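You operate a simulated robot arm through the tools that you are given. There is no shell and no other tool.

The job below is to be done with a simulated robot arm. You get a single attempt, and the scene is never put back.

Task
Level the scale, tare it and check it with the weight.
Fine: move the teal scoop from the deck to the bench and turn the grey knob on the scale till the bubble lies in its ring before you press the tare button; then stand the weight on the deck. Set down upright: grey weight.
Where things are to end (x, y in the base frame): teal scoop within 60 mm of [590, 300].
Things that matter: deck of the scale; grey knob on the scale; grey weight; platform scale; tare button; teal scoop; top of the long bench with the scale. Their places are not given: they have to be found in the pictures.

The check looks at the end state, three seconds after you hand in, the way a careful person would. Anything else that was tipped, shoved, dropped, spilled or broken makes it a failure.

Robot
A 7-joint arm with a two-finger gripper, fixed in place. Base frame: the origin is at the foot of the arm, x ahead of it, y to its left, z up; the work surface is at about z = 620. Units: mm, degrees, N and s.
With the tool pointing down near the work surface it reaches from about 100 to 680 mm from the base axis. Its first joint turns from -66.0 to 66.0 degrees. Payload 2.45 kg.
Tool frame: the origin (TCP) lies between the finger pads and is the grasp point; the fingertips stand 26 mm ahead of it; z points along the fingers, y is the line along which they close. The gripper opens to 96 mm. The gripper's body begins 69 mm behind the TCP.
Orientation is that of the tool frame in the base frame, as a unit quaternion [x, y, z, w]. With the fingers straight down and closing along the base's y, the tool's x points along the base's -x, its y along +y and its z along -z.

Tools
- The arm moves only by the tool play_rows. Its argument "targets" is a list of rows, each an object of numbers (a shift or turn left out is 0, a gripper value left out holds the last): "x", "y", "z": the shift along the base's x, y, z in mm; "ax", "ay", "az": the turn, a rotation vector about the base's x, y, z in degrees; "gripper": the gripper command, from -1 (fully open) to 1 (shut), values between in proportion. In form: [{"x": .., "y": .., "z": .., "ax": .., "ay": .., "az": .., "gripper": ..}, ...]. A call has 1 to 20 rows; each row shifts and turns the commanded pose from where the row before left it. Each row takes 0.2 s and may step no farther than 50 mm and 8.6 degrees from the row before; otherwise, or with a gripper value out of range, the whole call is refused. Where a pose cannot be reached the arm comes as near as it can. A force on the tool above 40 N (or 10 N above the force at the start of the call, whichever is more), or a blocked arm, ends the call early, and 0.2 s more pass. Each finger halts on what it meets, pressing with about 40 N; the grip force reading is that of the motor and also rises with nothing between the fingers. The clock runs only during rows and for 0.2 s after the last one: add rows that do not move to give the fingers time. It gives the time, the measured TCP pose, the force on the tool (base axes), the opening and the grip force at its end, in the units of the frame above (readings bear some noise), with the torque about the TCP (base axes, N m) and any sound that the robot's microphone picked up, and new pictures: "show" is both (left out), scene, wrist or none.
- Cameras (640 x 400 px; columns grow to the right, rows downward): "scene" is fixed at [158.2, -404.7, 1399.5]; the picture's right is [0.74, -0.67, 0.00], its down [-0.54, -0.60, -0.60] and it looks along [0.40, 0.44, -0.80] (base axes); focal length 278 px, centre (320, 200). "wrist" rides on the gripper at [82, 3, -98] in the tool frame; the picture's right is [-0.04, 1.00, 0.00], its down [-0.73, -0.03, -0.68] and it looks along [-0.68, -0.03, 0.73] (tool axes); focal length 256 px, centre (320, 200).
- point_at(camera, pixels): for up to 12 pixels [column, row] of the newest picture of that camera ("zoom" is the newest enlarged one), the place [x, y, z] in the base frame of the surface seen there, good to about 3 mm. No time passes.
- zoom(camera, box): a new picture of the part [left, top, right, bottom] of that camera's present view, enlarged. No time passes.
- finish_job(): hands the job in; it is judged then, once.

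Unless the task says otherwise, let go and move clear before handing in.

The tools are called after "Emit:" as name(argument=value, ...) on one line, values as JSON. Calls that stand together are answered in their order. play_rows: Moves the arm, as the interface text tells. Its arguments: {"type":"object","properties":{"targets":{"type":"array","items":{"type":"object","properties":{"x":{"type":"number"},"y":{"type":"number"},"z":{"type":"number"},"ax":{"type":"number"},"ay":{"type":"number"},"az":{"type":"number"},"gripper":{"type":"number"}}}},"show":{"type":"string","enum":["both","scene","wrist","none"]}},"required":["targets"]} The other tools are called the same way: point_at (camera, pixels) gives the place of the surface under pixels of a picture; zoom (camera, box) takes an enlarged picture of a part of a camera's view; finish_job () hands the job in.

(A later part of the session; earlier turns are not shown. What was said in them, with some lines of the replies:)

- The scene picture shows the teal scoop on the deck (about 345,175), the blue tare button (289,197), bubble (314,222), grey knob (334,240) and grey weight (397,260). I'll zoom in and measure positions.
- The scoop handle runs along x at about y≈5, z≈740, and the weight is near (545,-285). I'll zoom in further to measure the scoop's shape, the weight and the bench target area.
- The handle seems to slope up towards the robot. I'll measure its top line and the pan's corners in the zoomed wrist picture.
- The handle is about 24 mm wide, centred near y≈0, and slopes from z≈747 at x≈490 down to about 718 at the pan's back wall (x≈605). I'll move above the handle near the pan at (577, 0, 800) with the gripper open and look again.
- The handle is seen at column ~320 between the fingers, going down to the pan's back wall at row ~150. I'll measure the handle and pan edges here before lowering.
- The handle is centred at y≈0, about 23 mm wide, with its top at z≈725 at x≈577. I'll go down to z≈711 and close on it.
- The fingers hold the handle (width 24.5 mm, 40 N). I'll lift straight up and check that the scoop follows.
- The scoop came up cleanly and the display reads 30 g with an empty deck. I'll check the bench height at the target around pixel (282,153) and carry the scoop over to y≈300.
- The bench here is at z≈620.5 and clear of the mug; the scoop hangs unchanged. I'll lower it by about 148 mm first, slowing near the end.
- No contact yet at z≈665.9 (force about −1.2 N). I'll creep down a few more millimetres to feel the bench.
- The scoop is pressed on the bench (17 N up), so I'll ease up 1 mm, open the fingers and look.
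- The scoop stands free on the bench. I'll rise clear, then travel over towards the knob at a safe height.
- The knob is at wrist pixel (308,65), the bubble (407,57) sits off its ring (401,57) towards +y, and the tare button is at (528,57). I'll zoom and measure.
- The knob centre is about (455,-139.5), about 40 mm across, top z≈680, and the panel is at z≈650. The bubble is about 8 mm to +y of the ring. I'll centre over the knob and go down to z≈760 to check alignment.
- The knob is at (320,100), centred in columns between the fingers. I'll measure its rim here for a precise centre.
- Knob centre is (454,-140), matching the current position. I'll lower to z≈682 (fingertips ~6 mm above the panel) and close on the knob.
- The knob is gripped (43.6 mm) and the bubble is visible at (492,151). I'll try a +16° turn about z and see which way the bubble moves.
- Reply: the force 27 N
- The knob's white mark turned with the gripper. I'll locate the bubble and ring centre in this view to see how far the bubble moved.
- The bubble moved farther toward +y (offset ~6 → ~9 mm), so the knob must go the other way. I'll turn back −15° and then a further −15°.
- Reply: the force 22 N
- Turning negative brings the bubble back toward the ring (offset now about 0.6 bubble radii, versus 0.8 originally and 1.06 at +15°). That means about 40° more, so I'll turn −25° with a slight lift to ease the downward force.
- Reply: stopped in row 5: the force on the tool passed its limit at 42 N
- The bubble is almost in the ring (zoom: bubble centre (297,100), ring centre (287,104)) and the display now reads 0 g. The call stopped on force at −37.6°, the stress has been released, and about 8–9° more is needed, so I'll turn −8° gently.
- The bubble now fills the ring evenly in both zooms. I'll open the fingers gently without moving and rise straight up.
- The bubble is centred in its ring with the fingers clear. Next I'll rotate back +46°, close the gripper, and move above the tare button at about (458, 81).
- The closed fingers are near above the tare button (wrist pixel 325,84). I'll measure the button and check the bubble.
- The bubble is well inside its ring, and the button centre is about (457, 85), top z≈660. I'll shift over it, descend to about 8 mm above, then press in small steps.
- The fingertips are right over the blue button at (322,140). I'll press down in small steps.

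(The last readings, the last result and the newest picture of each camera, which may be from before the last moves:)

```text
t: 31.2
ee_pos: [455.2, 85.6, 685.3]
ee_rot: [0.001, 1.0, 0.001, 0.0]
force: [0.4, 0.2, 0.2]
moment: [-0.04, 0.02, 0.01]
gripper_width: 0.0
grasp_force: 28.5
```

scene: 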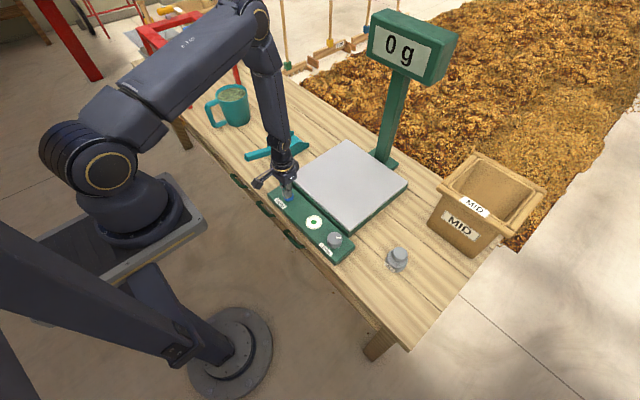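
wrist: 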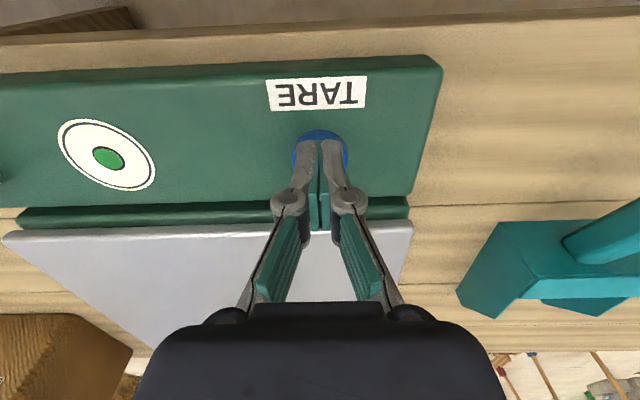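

No contact force yet at z≈685. I'll keep pressing in 1 mm steps and listen for a click.

Emit:
play_rows(targets=[{"z": -1, "gripper": 1}, {"z": -1}, {"z": -1}, {}], show="scene")

```text
t: 32.2
ee_pos: [455.9, 84.1, 683.8]
ee_rot: [0.0, 1.0, 0.0, -0.001]
force: [-1.0, -0.9, 1.8]
moment: [0.01, -0.02, 0.02]
gripper_width: 5.9
grasp_force: 28.7
heard: click
```

scene: 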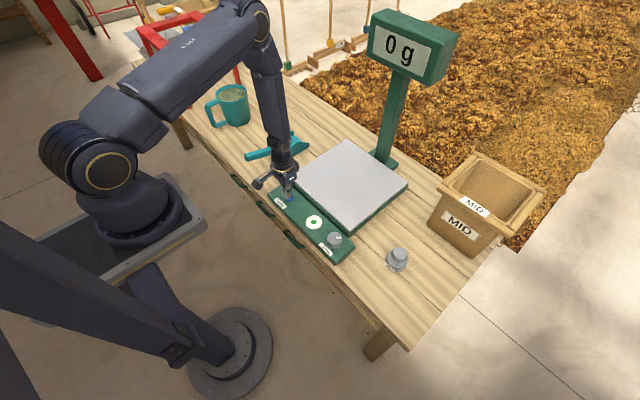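

A click was heard and the display shows 0 g, so the tare is pressed. I'll rise straight up, open, and travel towards the weight.

Emit:
play_rows(targets=[{"z": 10, "gripper": 1}, {"z": 40}, {"z": 45}, {"z": 40}, {"x": 9, "y": -41, "gripper": -1}, {"x": 9, "y": -41}, {"x": 9, "y": -41}, {"x": 9, "y": -41}, {"x": 9, "y": -41}, {"x": 9, "y": -41}, {"x": 9, "y": -41}, {"x": 9, "y": -41}, {"x": 9, "y": -41}, {}])

```text
t: 35.2
ee_pos: [537.0, -284.3, 821.2]
ee_rot: [0.001, 1.0, 0.001, -0.001]
force: [0.0, 0.3, -0.6]
moment: [0.02, 0.0, 0.01]
gripper_width: 95.9
grasp_force: 0.2
```

scene: 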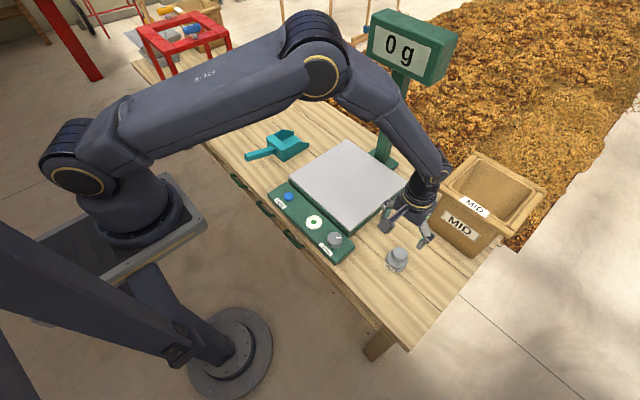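
wrist: 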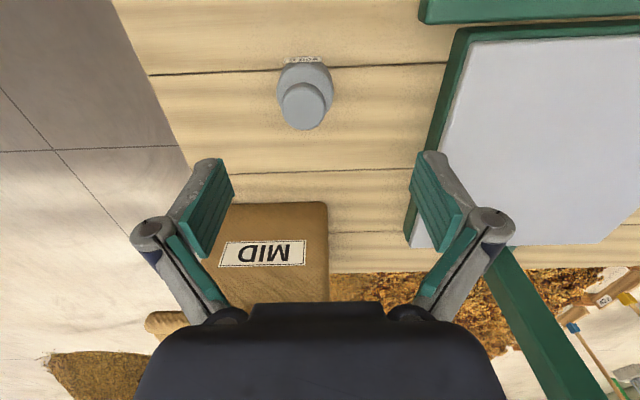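

The weight is at wrist pixel (304,98), ahead of the camera, with the brown MID bin beyond. I'll measure both.

Emit:
zoom(camera="wrist", box=[250, 40, 360, 150])

Emit:
point_at(camera="wrist", pixels=[[302, 90], [302, 105], [302, 124], [285, 105], [320, 105], [281, 85], [330, 85], [304, 70], [240, 210], [320, 210], [325, 260], [300, 160]])

Emit:
zoom(camera="scene", box=[360, 220, 430, 290])

```text
3.64 times, centred on (305, 95) of wrist
```

zoom: 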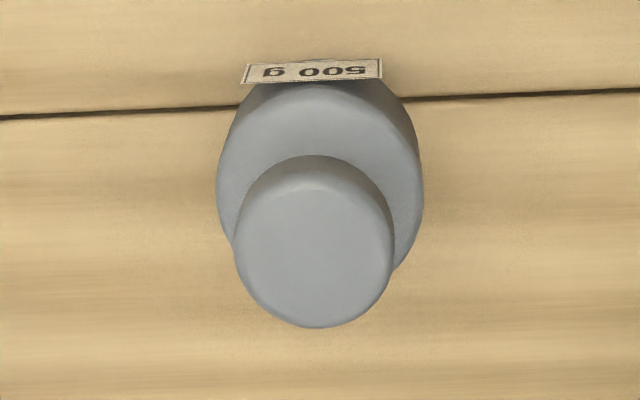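

```text
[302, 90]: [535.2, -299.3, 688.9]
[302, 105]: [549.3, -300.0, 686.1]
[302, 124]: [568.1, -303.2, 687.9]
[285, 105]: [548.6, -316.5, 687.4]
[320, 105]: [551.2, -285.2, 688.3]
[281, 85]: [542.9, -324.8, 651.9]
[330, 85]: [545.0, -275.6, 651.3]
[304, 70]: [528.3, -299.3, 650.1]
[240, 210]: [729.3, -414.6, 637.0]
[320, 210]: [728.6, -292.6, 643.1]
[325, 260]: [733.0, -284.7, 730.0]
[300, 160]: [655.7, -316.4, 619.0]
```

```text
5.71 times, centred on (395, 255) of scene
```

zoom: 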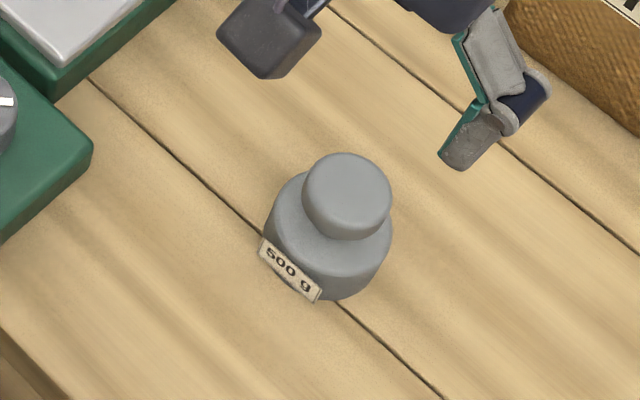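

The weight's head is centred at about (550, -300.5), about 36 mm across, top z≈689, with the body shoulder at z≈652. I'll align and descend to about z=740 first, then recheck.

Emit:
play_rows(targets=[{"x": 13, "y": -16, "z": -20, "gripper": -1}, {"z": -40}, {"z": -21}, {}])

```text
t: 36.2
ee_pos: [548.8, -299.7, 739.9]
ee_rot: [0.0, 1.0, 0.0, 0.0]
force: [-0.4, -0.3, 0.2]
moment: [0.02, -0.01, -0.02]
gripper_width: 95.7
grasp_force: 0.1
```

scene: 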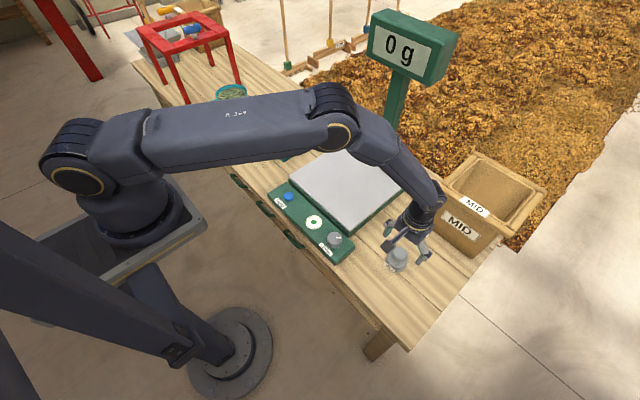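
wrist: 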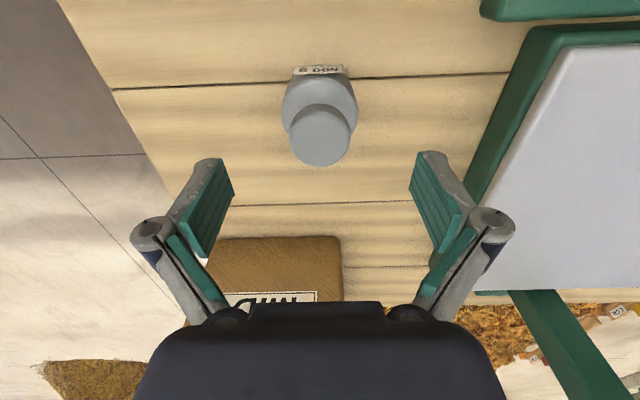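

The weight's head at (320,140) is centred in columns between the fingers. I'll recheck its position in this closer view.

Emit:
point_at(camera="wrist", pixels=[[320, 118], [320, 140], [320, 162], [295, 140], [346, 140], [285, 105], [355, 105], [320, 85], [300, 125], [340, 125]])

Emit:
zoom(camera="wrist", box=[270, 60, 370, 180])

```text
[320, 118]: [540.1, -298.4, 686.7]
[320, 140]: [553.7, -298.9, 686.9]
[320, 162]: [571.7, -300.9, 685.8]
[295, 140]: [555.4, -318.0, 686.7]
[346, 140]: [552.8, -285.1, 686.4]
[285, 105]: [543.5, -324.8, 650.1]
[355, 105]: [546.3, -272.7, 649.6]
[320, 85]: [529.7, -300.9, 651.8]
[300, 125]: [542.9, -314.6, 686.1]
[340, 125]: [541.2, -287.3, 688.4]
```

```text
3.33 times, centred on (320, 120) of wrist
```

zoom: 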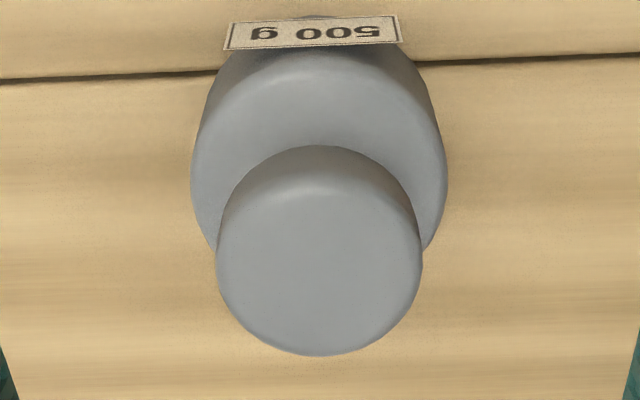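

The head centre is about (552, -300). I'll shift +3 mm in x, descend to z≈683 so the pads hold the head above the shoulder, and close.

Emit:
play_rows(targets=[{"x": 3, "z": -25, "gripper": -1}, {"z": -20}, {"z": -11.5}, {}, {"gripper": 0}, {"gripper": 0.2}, {"gripper": 1}, {}, {}, {}, {}, {}])

```text
t: 38.8
ee_pos: [551.5, -301.2, 681.4]
ee_rot: [0.0, 1.0, 0.001, -0.001]
force: [-1.3, 4.2, 3.9]
moment: [0.07, 0.09, -0.01]
gripper_width: 40.4
grasp_force: 40.3
```

scene: 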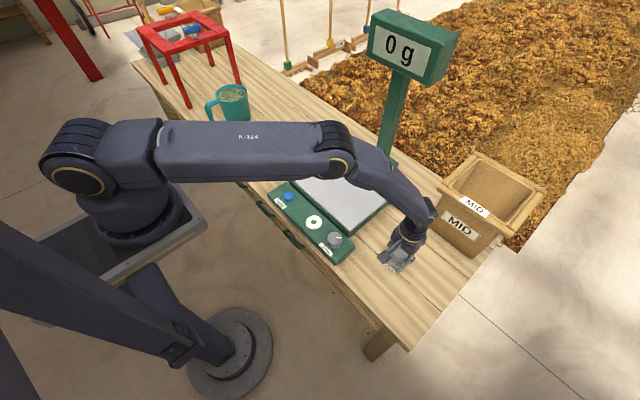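
wrist: 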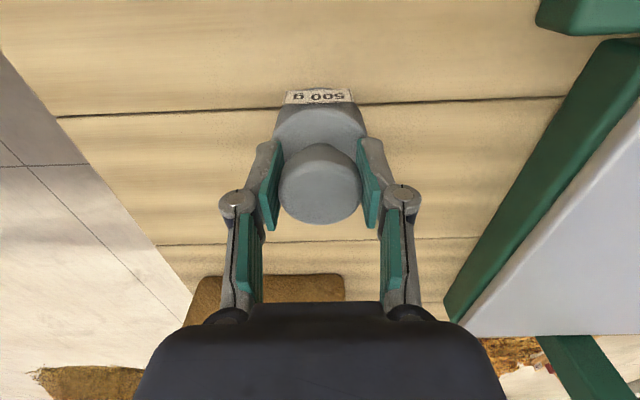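

The head is gripped (40.4 mm, 40 N). I'll lift gently straight up and check it hangs upright.

Emit:
play_rows(targets=[{"z": 10, "gripper": 1}, {"z": 20}, {"z": 35}, {"z": 40}, {"z": 25}, {}])

```text
t: 40.2
ee_pos: [552.2, -299.4, 811.0]
ee_rot: [0.0, 1.0, 0.001, -0.001]
force: [-0.7, -0.4, -5.6]
moment: [0.02, 0.01, 0.02]
gripper_width: 40.2
grasp_force: 40.0
```

scene: 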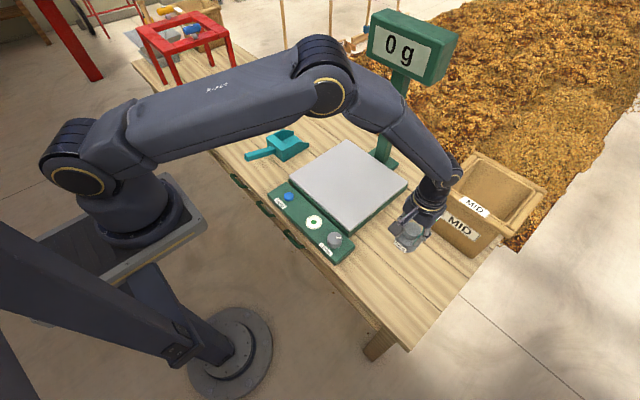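
wrist: 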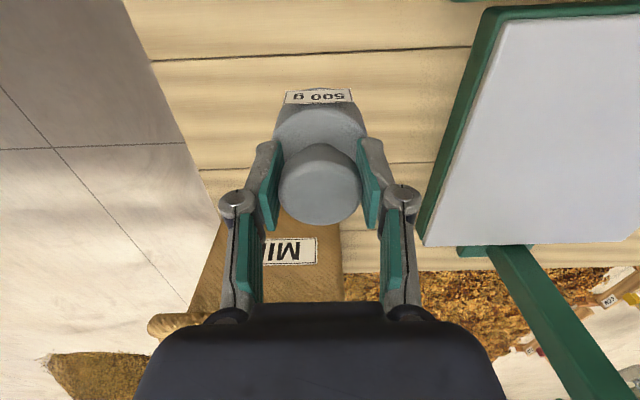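

The weight hangs steadily (−5.6 N ≈ 500 g) with its orientation unchanged. I'll carry it at this height to above the deck at about (622, -18).

Emit:
play_rows(targets=[{"x": 6, "y": 35, "gripper": 1}, {"x": 9, "y": 41}, {"x": 10, "y": 41}, {"x": 10, "y": 41}, {"x": 10, "y": 41}, {"x": 10, "y": 41}, {"x": 10, "y": 31}, {"x": 5, "y": 10}, {}])

Emit:
point_at(camera="scene", pixels=[[318, 172], [330, 165], [372, 200], [360, 215], [300, 182], [314, 222]])

```text
t: 42.2
ee_pos: [621.5, -17.5, 810.7]
ee_rot: [-0.001, 1.0, 0.001, -0.001]
force: [-1.0, 0.6, -4.4]
moment: [-0.01, 0.02, -0.02]
gripper_width: 40.2
grasp_force: 39.7
```

scene: 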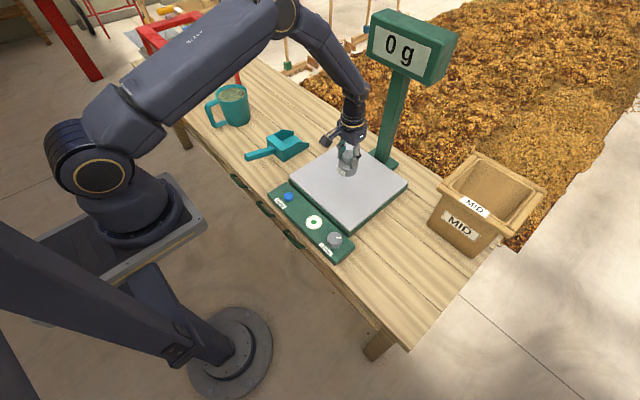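
wrist: 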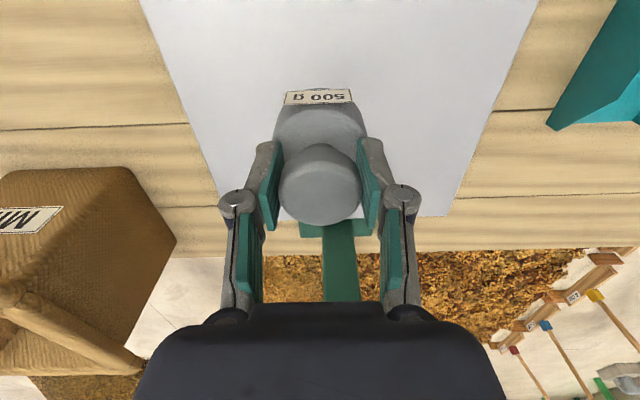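

```text
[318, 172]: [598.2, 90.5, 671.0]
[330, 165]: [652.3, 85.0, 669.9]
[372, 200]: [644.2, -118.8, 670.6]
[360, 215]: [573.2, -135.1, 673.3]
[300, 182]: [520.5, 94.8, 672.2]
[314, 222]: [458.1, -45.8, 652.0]
```

The weight is above the middle of the deck (deck z≈671). I'll lower 74 mm and then creep to contact.

Emit:
play_rows(targets=[{"z": -30, "gripper": 1}, {"z": -25}, {"z": -12}, {"z": -6}, {"z": -3}, {}], show="none")

```text
t: 43.6
ee_pos: [621.5, -20.0, 733.4]
ee_rot: [0.0, 1.0, 0.002, 0.0]
force: [-0.1, 0.0, -5.1]
moment: [-0.01, 0.03, -0.01]
gripper_width: 40.5
grasp_force: 40.1
```

Still hanging free (−5.1 N) at z≈733.4. I'll creep down in 0.8–1 mm steps.

Emit:
play_rows(targets=[{"z": -1, "gripper": 1}, {"z": -0.8}, {"z": -0.8}, {}], show="scene")

```text
t: 44.6
ee_pos: [622.8, -18.1, 731.2]
ee_rot: [0.0, 1.0, 0.0, -0.001]
force: [-0.3, -0.2, -5.7]
moment: [0.0, 0.03, 0.05]
gripper_width: 40.4
grasp_force: 39.8
```

scene: 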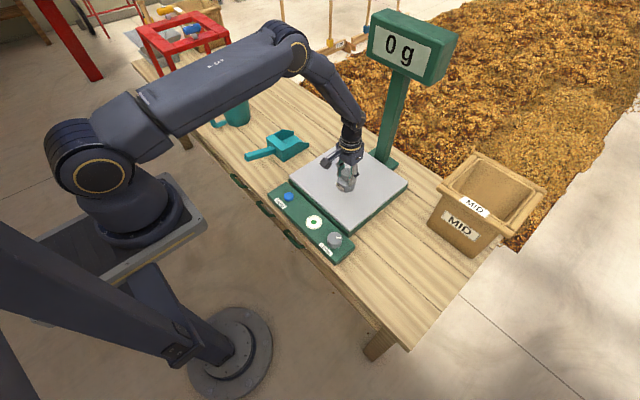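

Not touching yet (display 0 g, −5.7 N). I'll continue down in 0.7 mm steps.

Emit:
play_rows(targets=[{"z": -0.7, "gripper": 1}, {"z": -0.7}, {}], show="scene")

```text
t: 45.4
ee_pos: [622.4, -18.2, 731.3]
ee_rot: [0.001, 1.0, 0.0, -0.002]
force: [0.1, -0.4, -5.1]
moment: [0.04, 0.02, -0.01]
gripper_width: 40.4
grasp_force: 40.1
```

scene: 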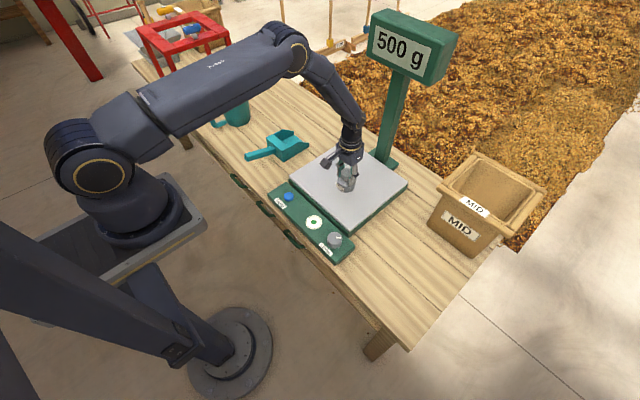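

The display now reads 500 g while the force still shows the weight carried, so it just touches the deck. I'll go down another 0.7 mm to seat it.

Emit:
play_rows(targets=[{"z": -0.4, "gripper": 1}, {"z": -0.3}, {}], show="none")

```text
t: 46.2
ee_pos: [624.1, -20.2, 730.0]
ee_rot: [0.001, 1.0, 0.0, 0.0]
force: [0.6, 0.8, 1.6]
moment: [-0.1, 0.15, 0.01]
gripper_width: 40.4
grasp_force: 39.4
```

The force went from −5 N to +1.6 N, so the weight rests on the deck. I'll open the fingers gently and then rise straight up.

Emit:
play_rows(targets=[{"gripper": 0.05}, {"gripper": -0.2}, {"gripper": -0.5}, {"gripper": -0.8}, {"gripper": -1}, {}, {}])

```text
t: 47.8
ee_pos: [622.2, -17.9, 729.8]
ee_rot: [0.0, 1.0, 0.001, -0.002]
force: [-0.6, -0.6, -0.6]
moment: [0.01, 0.0, 0.02]
gripper_width: 96.0
grasp_force: 0.1
```

scene: 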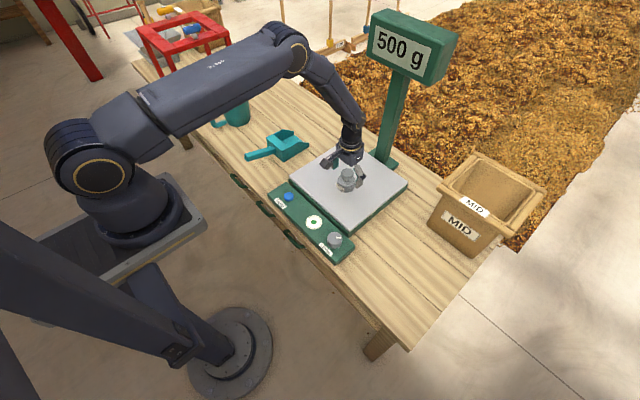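
wrist: 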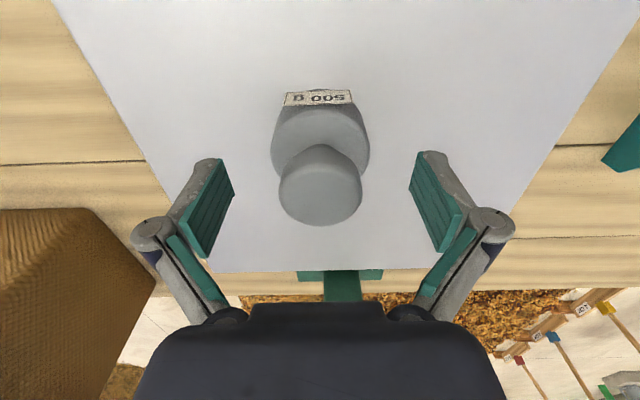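

The weight stands free and upright on the deck and the display reads 500 g. I'll rise straight up and back off to inspect everything.

Emit:
play_rows(targets=[{"z": 20, "gripper": -1}, {"z": 40}, {"z": 45}, {"z": 45}, {"z": 40, "x": -25}, {"x": -45}, {"x": -45}, {}])

Emit:
zoom(camera="scene", box=[230, 120, 420, 270])

Emit:
zoom(camera="scene", box=[290, 200, 350, 250])

Emit:
point_at(camera="scene", pixels=[[247, 156], [262, 152], [275, 140], [285, 135], [308, 148], [290, 160], [288, 148], [346, 172]])

```text
t: 49.6
ee_pos: [506.6, -18.9, 920.2]
ee_rot: [0.0, 1.0, 0.0, 0.0]
force: [0.8, -0.6, -0.6]
moment: [-0.02, 0.0, -0.01]
gripper_width: 96.1
grasp_force: 0.1
```

scene: 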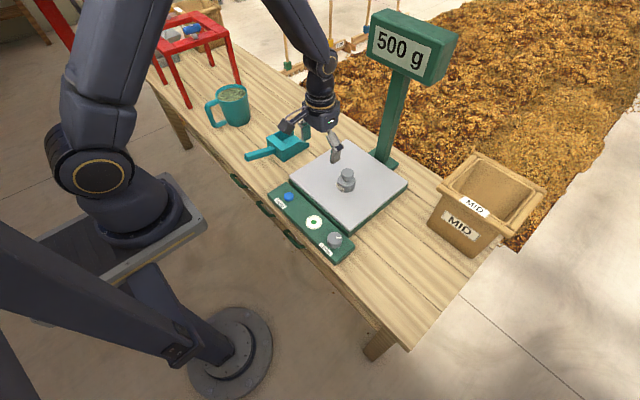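
wrist: 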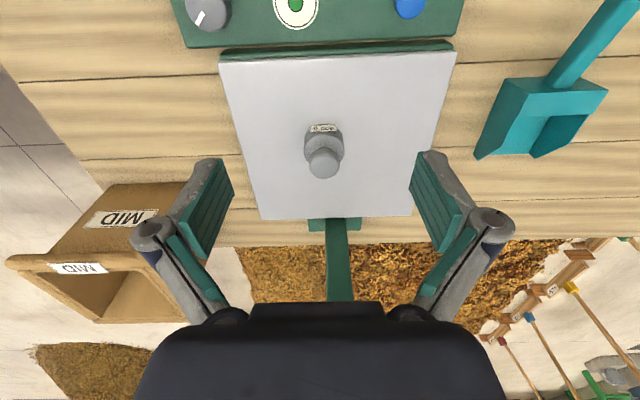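

```text
2.67 times, centred on (325, 195) of scene
```

zoom: 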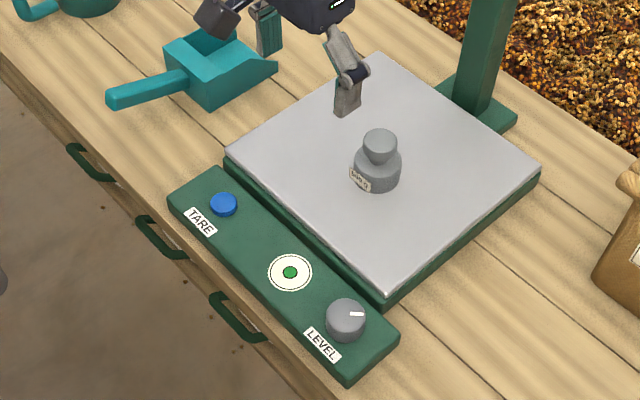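

```text
8.00 times, centred on (320, 225) of scene
```

zoom: 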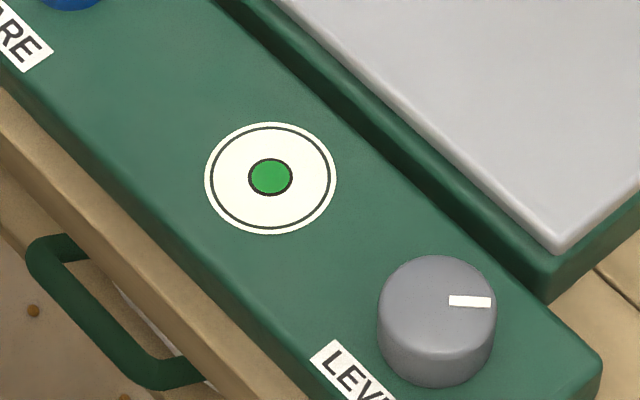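

```text
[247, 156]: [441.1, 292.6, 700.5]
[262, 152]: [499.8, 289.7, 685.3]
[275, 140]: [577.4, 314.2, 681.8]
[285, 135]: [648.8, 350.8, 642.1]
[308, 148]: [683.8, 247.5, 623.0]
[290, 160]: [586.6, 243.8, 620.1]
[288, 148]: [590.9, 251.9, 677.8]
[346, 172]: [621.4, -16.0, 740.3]
```

Everything checks out. The scoop is on the bench with its pan around (615, 300), the bubble is centred in its ring, and the tare clicked. The weight stands upright on the deck at about (621, -16), the display reads 500 g, and the arm is clear, so I'm handing in.

Emit:
finish_job()

```text
The job is handed in.
```

The job is handed in; the final pictures showed each part done, but the check's result hasn't come back to me.

- **Scoop:** it stands level on the bench with its pan centred at about (615, 300). That is about 25 mm from the target, within the 60 mm allowed.
- **Level:** I turned the grey knob about 46° from where it started, and the bubble now sits in the centre of its ring.
- **Tare:** I pressed the button after levelling and with the deck empty. The button clicked and the display showed 0 g.
- **Weight:** it stands upright on the deck at about (621, -16), and the display reads 500 g, matching its label.

The display read 30 g on the empty deck before levelling and dropped to 0 g as the bubble reached its ring. It therefore already showed zero before the tare press.

While I turned the knob, the force on the tool passed its limit once (42 N) and the move stopped. I finished the turn in smaller steps, and nothing looked shifted afterwards. The arm is clear of the bench with the gripper open.
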